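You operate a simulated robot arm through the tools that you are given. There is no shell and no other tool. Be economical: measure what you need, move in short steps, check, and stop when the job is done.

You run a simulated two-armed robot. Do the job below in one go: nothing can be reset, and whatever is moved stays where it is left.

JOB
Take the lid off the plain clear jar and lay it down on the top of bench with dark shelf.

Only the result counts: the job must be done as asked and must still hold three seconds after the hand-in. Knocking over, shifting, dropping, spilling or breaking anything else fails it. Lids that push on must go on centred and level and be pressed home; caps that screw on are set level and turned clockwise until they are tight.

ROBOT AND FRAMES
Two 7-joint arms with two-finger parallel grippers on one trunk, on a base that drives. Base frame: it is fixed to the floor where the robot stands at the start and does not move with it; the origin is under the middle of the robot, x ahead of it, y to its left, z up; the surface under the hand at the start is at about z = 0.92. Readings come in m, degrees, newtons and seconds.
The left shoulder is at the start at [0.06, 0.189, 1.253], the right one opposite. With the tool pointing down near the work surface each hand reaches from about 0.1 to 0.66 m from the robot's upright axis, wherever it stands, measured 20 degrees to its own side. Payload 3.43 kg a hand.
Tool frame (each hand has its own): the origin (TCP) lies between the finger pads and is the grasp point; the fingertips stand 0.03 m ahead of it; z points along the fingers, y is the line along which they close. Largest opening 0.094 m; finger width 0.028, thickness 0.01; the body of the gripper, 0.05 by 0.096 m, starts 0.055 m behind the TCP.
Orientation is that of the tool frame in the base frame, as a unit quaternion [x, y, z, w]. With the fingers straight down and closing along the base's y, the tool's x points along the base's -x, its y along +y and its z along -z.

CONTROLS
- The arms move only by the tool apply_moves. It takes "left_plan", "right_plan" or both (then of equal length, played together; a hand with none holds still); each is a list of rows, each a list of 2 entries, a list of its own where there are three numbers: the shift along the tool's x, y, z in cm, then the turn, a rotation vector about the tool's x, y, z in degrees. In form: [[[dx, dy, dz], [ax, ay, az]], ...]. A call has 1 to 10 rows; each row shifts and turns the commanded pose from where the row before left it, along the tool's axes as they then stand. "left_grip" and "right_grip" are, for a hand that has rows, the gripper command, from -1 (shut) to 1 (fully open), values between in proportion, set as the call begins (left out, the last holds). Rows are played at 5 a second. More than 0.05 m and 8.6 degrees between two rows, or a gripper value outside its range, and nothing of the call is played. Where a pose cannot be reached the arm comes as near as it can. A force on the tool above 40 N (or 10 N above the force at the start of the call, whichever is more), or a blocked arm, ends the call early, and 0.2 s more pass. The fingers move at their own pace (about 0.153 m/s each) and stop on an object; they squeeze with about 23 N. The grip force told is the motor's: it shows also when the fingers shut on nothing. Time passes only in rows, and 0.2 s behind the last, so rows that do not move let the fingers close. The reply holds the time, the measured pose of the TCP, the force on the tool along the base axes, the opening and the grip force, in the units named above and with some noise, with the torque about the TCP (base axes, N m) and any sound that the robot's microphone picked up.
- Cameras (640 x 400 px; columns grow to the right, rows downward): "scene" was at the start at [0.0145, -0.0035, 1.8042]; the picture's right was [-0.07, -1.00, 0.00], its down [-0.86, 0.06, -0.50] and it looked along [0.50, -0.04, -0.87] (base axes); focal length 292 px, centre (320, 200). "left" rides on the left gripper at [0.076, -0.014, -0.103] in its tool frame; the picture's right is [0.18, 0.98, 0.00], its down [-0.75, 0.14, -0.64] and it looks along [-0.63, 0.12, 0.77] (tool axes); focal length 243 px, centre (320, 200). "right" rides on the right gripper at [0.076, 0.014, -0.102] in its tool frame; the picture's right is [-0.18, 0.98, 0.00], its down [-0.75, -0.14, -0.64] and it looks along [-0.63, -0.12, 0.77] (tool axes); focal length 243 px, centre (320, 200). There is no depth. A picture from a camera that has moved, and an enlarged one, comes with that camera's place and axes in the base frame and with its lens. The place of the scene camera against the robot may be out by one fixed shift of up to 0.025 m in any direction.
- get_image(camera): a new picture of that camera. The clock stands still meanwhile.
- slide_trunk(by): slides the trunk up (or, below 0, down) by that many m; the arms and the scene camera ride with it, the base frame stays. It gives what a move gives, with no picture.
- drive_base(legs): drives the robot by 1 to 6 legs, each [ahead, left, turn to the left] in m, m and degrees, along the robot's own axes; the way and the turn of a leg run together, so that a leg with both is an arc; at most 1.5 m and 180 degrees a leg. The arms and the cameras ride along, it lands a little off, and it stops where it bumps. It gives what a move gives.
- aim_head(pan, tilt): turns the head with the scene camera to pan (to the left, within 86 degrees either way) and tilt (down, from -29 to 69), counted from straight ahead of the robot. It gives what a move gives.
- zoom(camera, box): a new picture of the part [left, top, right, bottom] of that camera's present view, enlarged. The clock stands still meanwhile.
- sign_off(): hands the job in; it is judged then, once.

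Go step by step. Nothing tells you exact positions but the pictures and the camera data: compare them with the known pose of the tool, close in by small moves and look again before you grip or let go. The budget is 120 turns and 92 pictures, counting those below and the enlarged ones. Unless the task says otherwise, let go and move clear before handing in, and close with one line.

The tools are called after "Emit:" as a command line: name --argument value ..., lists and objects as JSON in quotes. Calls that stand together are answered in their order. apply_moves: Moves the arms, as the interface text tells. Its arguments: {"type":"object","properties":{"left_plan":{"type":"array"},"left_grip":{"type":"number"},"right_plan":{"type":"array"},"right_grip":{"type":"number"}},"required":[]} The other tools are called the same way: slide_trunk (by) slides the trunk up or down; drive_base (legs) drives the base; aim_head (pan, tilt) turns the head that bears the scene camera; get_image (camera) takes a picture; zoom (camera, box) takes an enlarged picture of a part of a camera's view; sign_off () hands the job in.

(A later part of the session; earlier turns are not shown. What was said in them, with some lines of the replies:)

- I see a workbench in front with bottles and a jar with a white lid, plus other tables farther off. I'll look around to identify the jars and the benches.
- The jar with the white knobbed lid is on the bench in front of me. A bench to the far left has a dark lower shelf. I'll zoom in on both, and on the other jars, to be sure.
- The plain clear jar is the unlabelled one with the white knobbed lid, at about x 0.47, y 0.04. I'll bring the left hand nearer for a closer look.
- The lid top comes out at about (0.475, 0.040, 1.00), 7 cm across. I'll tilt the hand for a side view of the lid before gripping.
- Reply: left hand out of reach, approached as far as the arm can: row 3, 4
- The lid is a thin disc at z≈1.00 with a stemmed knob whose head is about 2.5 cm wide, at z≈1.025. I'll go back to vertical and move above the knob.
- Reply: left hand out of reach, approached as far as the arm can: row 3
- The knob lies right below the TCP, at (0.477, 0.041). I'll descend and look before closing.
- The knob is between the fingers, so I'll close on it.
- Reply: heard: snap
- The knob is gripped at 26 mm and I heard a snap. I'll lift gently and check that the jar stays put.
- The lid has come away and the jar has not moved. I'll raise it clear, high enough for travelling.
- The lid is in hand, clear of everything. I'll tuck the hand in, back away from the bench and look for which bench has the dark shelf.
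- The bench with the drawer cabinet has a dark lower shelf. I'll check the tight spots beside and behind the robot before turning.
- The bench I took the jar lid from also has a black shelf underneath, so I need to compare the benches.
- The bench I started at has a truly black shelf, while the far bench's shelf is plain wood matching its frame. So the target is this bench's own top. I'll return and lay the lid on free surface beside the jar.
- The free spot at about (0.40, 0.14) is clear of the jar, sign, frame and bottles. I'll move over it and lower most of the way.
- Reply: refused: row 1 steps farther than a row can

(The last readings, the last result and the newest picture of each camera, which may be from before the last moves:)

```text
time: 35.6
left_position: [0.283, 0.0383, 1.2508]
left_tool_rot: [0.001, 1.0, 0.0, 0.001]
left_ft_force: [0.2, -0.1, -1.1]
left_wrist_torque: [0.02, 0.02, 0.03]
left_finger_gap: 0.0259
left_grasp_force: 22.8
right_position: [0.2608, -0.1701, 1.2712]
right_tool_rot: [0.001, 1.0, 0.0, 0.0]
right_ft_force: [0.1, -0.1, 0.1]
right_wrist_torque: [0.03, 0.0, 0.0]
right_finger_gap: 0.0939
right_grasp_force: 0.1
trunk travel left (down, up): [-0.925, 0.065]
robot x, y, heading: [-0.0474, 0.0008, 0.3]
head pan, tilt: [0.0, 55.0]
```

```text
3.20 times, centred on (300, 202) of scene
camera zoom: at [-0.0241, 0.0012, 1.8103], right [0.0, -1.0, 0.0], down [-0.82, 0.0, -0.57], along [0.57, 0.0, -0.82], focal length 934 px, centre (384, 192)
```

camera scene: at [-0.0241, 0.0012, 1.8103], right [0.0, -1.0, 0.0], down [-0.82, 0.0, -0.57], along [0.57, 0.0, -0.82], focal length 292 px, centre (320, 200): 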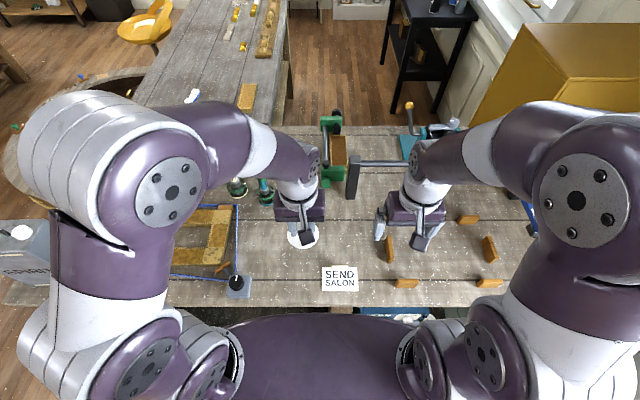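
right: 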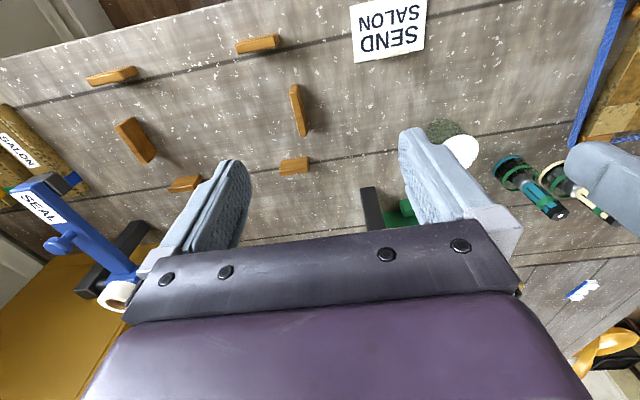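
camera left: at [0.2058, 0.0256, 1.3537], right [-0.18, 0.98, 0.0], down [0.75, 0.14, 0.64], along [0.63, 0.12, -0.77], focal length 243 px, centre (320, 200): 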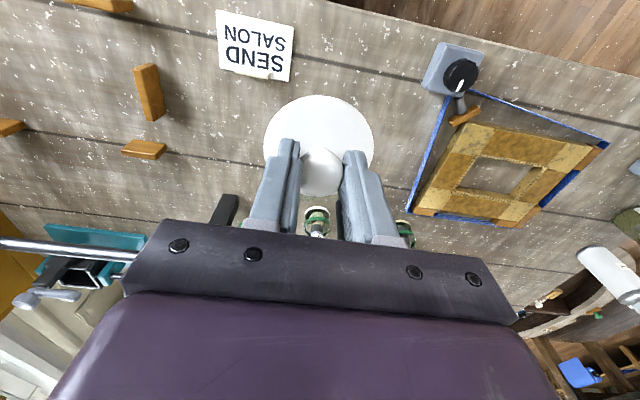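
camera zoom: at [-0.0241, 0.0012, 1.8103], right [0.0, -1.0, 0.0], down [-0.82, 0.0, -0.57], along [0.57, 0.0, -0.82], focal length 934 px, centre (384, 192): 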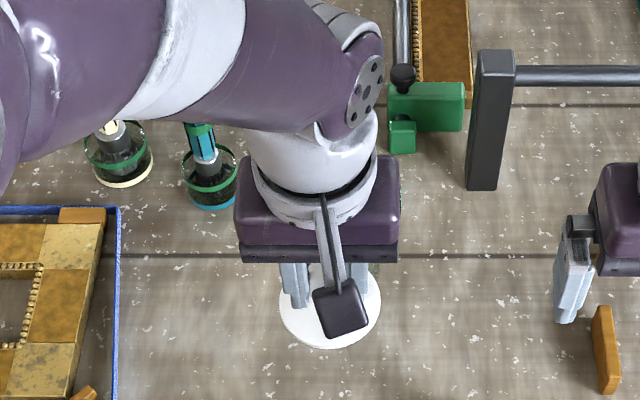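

The call was refused for too long a step, so nothing moved. I'll repeat it with shorter rows.

Emit:
apply_moves --left_plan '[[[-3, 2.5, 0], [0, 0, 0]], [[-3, 2.5, 0], [0, 0, 0]], [[-3, 2.5, 0], [0, 0, 0]], [[-3, 2.5, 0], [0, 0, 0]], [[0, 0, 4.5], [0, 0, 0]], [[0, 0, 4.5], [0, 0, 0]], [[0, 0, 4.5], [0, 0, 0]], [[0, 0, 0], [0, 0, 0]]]'

Emit:
get_image --camera "left"

Emit:
get_image --camera "scene"

```text
time: 37.4
left_position: [0.4016, 0.1397, 1.114]
left_tool_rot: [-0.001, 1.0, 0.0, 0.0]
left_ft_force: [-0.2, 0.1, 0.6]
left_wrist_torque: [-0.03, 0.01, 0.02]
left_finger_gap: 0.0263
left_grasp_force: 23.0
right_position: [0.261, -0.1705, 1.2717]
right_tool_rot: [0.0, 1.0, 0.0, 0.0]
right_ft_force: [-0.7, -0.1, 0.1]
right_wrist_torque: [-0.01, 0.0, 0.0]
right_finger_gap: 0.094
right_grasp_force: 0.0
trunk travel left (down, up): [-0.925, 0.065]
robot x, y, heading: [-0.0457, -0.0005, -0.1]
head pan, tilt: [0.0, 55.0]
```

```text
56 pictures are left
camera left: at [0.3257, 0.1259, 1.2182], right [-0.18, 0.98, 0.0], down [0.75, 0.14, 0.64], along [0.63, 0.12, -0.77], focal length 243 px, centre (320, 200)
```

left: 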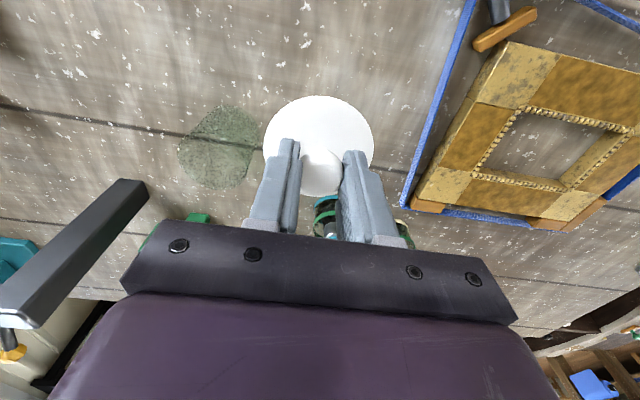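

```text
55 pictures are left
camera scene: at [-0.024, 0.0011, 1.8102], right [0.0, -1.0, 0.0], down [-0.82, 0.0, -0.57], along [0.57, 0.0, -0.82], focal length 292 px, centre (320, 200)
```

scene: 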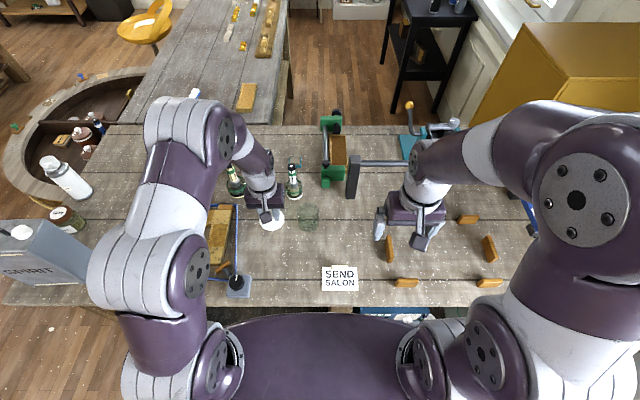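

Emit:
apply_moves --left_plan '[[[0, 0, 4], [0, 0, 0]], [[0, 0, 4], [0, 0, 0]], [[0, 0, 3], [0, 0, 0]], [[0, 0, 0], [0, 0, 0]]]'

Emit:
get_image --camera "left"

Emit:
zoom --camera "scene" --box '[200, 160, 340, 250]'

```text
time: 38.4
left_position: [0.4027, 0.1397, 1.0027]
left_tool_rot: [0.0, 1.0, 0.0, 0.001]
left_ft_force: [0.5, 0.2, -0.9]
left_wrist_torque: [0.0, 0.0, -0.04]
left_finger_gap: 0.0261
left_grasp_force: 23.2
right_position: [0.2616, -0.1709, 1.2711]
right_tool_rot: [0.0, 1.0, 0.0, 0.0]
right_ft_force: [0.6, -0.5, -0.1]
right_wrist_torque: [-0.03, 0.0, 0.03]
right_finger_gap: 0.094
right_grasp_force: 0.0
trunk travel left (down, up): [-0.925, 0.065]
robot x, y, heading: [-0.0412, -0.001, 0.2]
head pan, tilt: [0.0, 55.0]
```

```text
54 pictures are left
camera left: at [0.3252, 0.1262, 1.1058], right [-0.18, 0.98, 0.0], down [0.75, 0.14, 0.64], along [0.63, 0.12, -0.77], focal length 243 px, centre (320, 200)
```

left: 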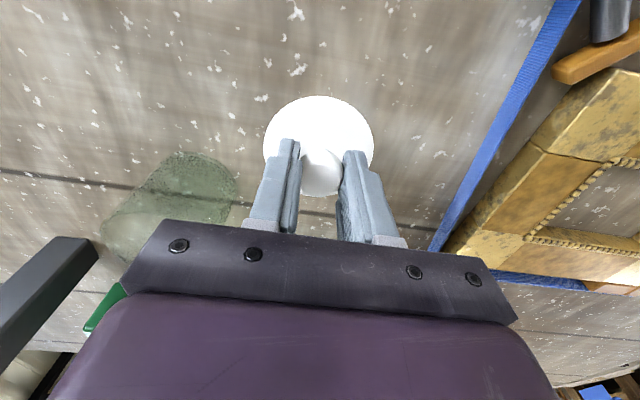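

```text
4.44 times, centred on (270, 205) of scene
camera zoom: at [-0.023, 0.0013, 1.8102], right [0.0, -1.0, 0.0], down [-0.82, 0.0, -0.57], along [0.57, 0.0, -0.82], focal length 1297 px, centre (542, 178)
```

zoom: 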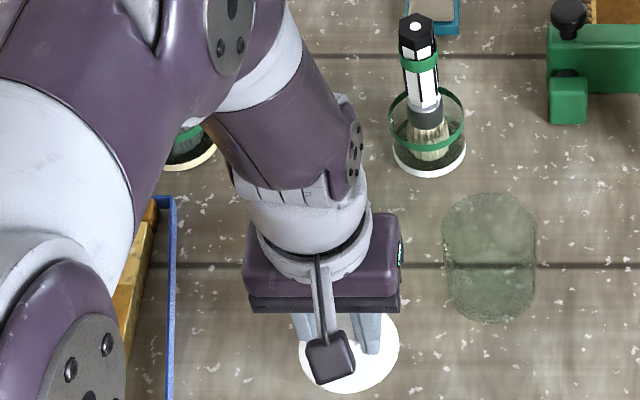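

Emit:
apply_moves --left_plan '[[[0, 0, 0.5], [0, 0, 0]], [[0, 0, 0.5], [0, 0, 0]], [[0, 0, 0.5], [0, 0, 0]], [[0, 0, 0.3], [0, 0, 0]], [[0, 0, 0], [0, 0, 0]]]'

Emit:
get_image --camera "left"

```text
time: 39.6
left_position: [0.4037, 0.1381, 0.9862]
left_tool_rot: [0.0, 1.0, 0.0, 0.0]
left_ft_force: [0.2, 0.7, 0.1]
left_wrist_torque: [-0.03, 0.01, -0.03]
left_finger_gap: 0.0259
left_grasp_force: 23.4
right_position: [0.2624, -0.1712, 1.2712]
right_tool_rot: [0.001, 1.0, 0.001, 0.0]
right_ft_force: [0.5, 0.2, -0.2]
right_wrist_torque: [0.02, 0.02, -0.02]
right_finger_gap: 0.0941
right_grasp_force: 0.0
trunk travel left (down, up): [-0.925, 0.065]
robot x, y, heading: [-0.0433, 0.0002, 0.0]
head pan, tilt: [0.0, 55.0]
```

```text
52 pictures are left
camera left: at [0.3266, 0.1258, 1.0906], right [-0.18, 0.98, 0.0], down [0.75, 0.14, 0.64], along [0.63, 0.12, -0.77], focal length 243 px, centre (320, 200)
```

left: 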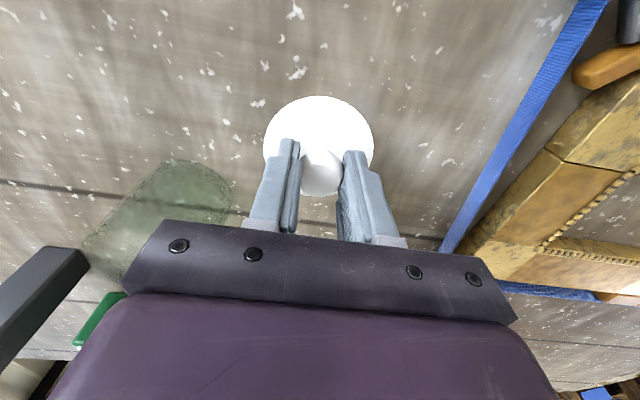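

Emit:
apply_moves --left_plan '[[[0, 0, 0.3], [0, 0, 0]], [[0, 0, 0.3], [0, 0, 0]], [[0, 0, 0.2], [0, 0, 0]], [[0, 0, 0], [0, 0, 0]]]'

```text
time: 40.6
left_position: [0.4046, 0.1399, 0.9787]
left_tool_rot: [0.001, 1.0, 0.0, 0.002]
left_ft_force: [-0.3, 0.0, -0.1]
left_wrist_torque: [0.0, 0.0, -0.02]
left_finger_gap: 0.0262
left_grasp_force: 22.7
right_position: [0.2627, -0.1702, 1.2715]
right_tool_rot: [0.0, 1.0, 0.0, 0.0]
right_ft_force: [0.1, 0.0, -0.4]
right_wrist_torque: [-0.01, 0.02, 0.0]
right_finger_gap: 0.094
right_grasp_force: 0.2
trunk travel left (down, up): [-0.925, 0.065]
robot x, y, heading: [-0.0406, 0.0028, -0.0]
head pan, tilt: [0.0, 55.0]
```

Emit:
apply_moves --left_plan '[[[0, 0, 0.2], [0, 0, 0]], [[0, 0, 0.2], [0, 0, 0]], [[0, 0, 0.2], [0, 0, 0]], [[0, 0, 0], [0, 0, 0]]]'

Emit:
get_image --camera "left"

```text
time: 41.6
left_position: [0.404, 0.1383, 0.9726]
left_tool_rot: [-0.001, 1.0, 0.0, 0.001]
left_ft_force: [-0.8, 0.1, -0.8]
left_wrist_torque: [0.03, 0.02, 0.0]
left_finger_gap: 0.0259
left_grasp_force: 22.7
right_position: [0.2605, -0.172, 1.2714]
right_tool_rot: [0.0, 1.0, 0.0, -0.001]
right_ft_force: [0.0, 0.2, -0.7]
right_wrist_torque: [0.03, 0.01, 0.03]
right_finger_gap: 0.0942
right_grasp_force: 0.1
trunk travel left (down, up): [-0.925, 0.065]
robot x, y, heading: [-0.0441, -0.0004, -0.1]
head pan, tilt: [0.0, 55.0]
```

```text
51 pictures are left
camera left: at [0.327, 0.1256, 1.0764], right [-0.18, 0.98, 0.0], down [0.75, 0.14, 0.64], along [0.63, 0.12, -0.77], focal length 243 px, centre (320, 200)
```

left: 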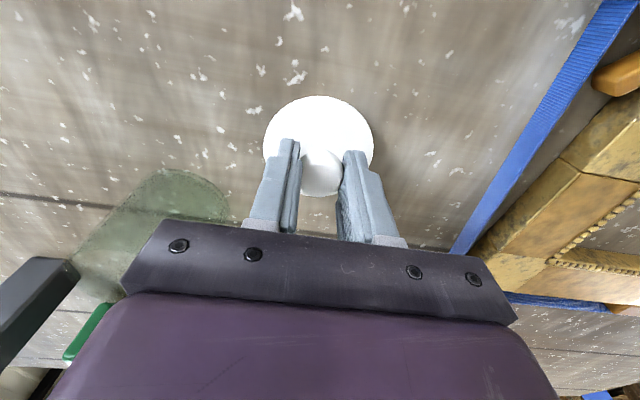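

Emit:
apply_moves --left_plan '[[[0, 0, 0.2], [0, 0, 0]], [[0, 0, 0.2], [0, 0, 0]], [[0, 0, 0], [0, 0, 0]]]'

```text
time: 42.4
left_position: [0.403, 0.1377, 0.9694]
left_tool_rot: [0.0, 1.0, 0.0, 0.001]
left_ft_force: [2.0, -1.0, 11.6]
left_wrist_torque: [0.09, -0.07, 0.01]
left_finger_gap: 0.0262
left_grasp_force: 23.0
right_position: [0.2602, -0.1715, 1.271]
right_tool_rot: [0.0, 1.0, 0.0, 0.0]
right_ft_force: [0.3, 0.6, -0.5]
right_wrist_torque: [-0.01, -0.01, 0.03]
right_finger_gap: 0.094
right_grasp_force: 0.0
trunk travel left (down, up): [-0.925, 0.065]
robot x, y, heading: [-0.0429, 0.0024, -0.2]
head pan, tilt: [0.0, 55.0]
```

The lid is resting on the bench, with 11.6 N of contact force. I'll ease off, open and rise.

Emit:
apply_moves --left_plan '[[[0, 0, -0.1], [0, 0, 0]], [[0, 0, 0], [0, 0, 0]]]'

Emit:
apply_moves --left_plan '[[[0, 0, 0], [0, 0, 0]], [[0, 0, 0], [0, 0, 0]], [[0, 0, 0], [0, 0, 0]], [[0, 0, -1], [0, 0, 0]], [[0, 0, -3], [0, 0, 0]], [[0, 0, -4], [0, 0, 0]], [[0, 0, -4], [0, 0, 0]], [[0, 0, -4], [0, 0, 0]], [[0, 0, -4], [0, 0, 0]]]' --left_grip 0.2

Emit:
get_image --camera "left"

Emit:
zoom --camera "scene" --box '[200, 140, 400, 265]'

```text
time: 43.0
left_position: [0.4025, 0.1387, 0.9701]
left_tool_rot: [0.0, 1.0, 0.0, 0.001]
left_ft_force: [1.1, -2.4, 5.7]
left_wrist_torque: [0.0, -0.11, -0.01]
left_finger_gap: 0.026
left_grasp_force: 23.0
right_position: [0.2619, -0.1711, 1.272]
right_tool_rot: [0.0, 1.0, 0.0, 0.0]
right_ft_force: [-1.3, -0.7, 0.5]
right_wrist_torque: [0.02, 0.03, 0.0]
right_finger_gap: 0.0939
right_grasp_force: 0.2
trunk travel left (down, up): [-0.925, 0.065]
robot x, y, heading: [-0.0433, 0.0048, -0.1]
head pan, tilt: [0.0, 55.0]
```

```text
time: 45.0
left_position: [0.4012, 0.1381, 1.1704]
left_tool_rot: [0.001, 1.0, 0.0, 0.001]
left_ft_force: [0.8, 0.8, 0.0]
left_wrist_torque: [0.02, -0.01, 0.02]
left_finger_gap: 0.0562
left_grasp_force: 0.0
right_position: [0.2594, -0.1709, 1.2713]
right_tool_rot: [0.0, 1.0, 0.0, -0.001]
right_ft_force: [0.2, 0.4, -0.6]
right_wrist_torque: [-0.03, 0.03, -0.01]
right_finger_gap: 0.0937
right_grasp_force: 0.1
trunk travel left (down, up): [-0.925, 0.065]
robot x, y, heading: [-0.0417, -0.0019, 0.2]
head pan, tilt: [0.0, 55.0]
```

```text
50 pictures are left
camera left: at [0.3252, 0.1256, 1.2747], right [-0.18, 0.98, 0.0], down [0.75, 0.14, 0.64], along [0.63, 0.12, -0.77], focal length 243 px, centre (320, 200)
```

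left: 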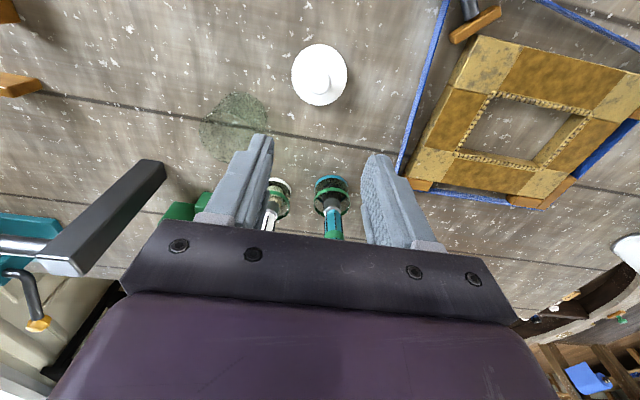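

```text
3.20 times, centred on (300, 202) of scene
camera zoom: at [-0.0247, 0.0011, 1.8102], right [0.0, -1.0, 0.0], down [-0.82, 0.0, -0.57], along [0.57, 0.0, -0.82], focal length 934 px, centre (384, 192)
```

zoom: 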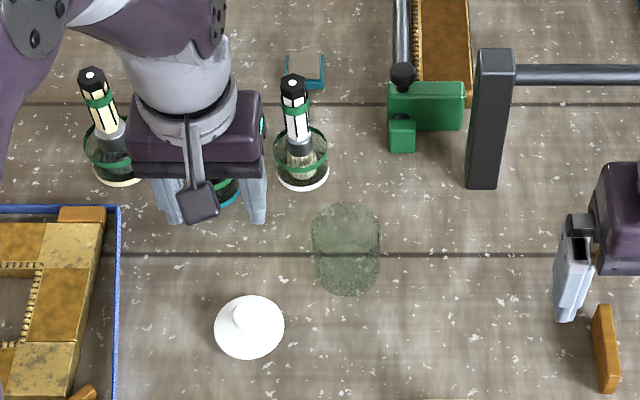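

The lid lies flat, knob up, on the top of the bench with the black shelf. The jar stands undisturbed and the hand is clear, so I'm handing in.

Emit:
sign_off

```text
The job is handed in.
```

I took the lid off the plain clear jar and laid it flat, knob up, beside the jar. Nothing else looked moved in the last pictures. I took "bench with dark shelf" to be the jar's own bench, since its lower shelf is black; a far bench also has a darkish, plain-wood shelf.
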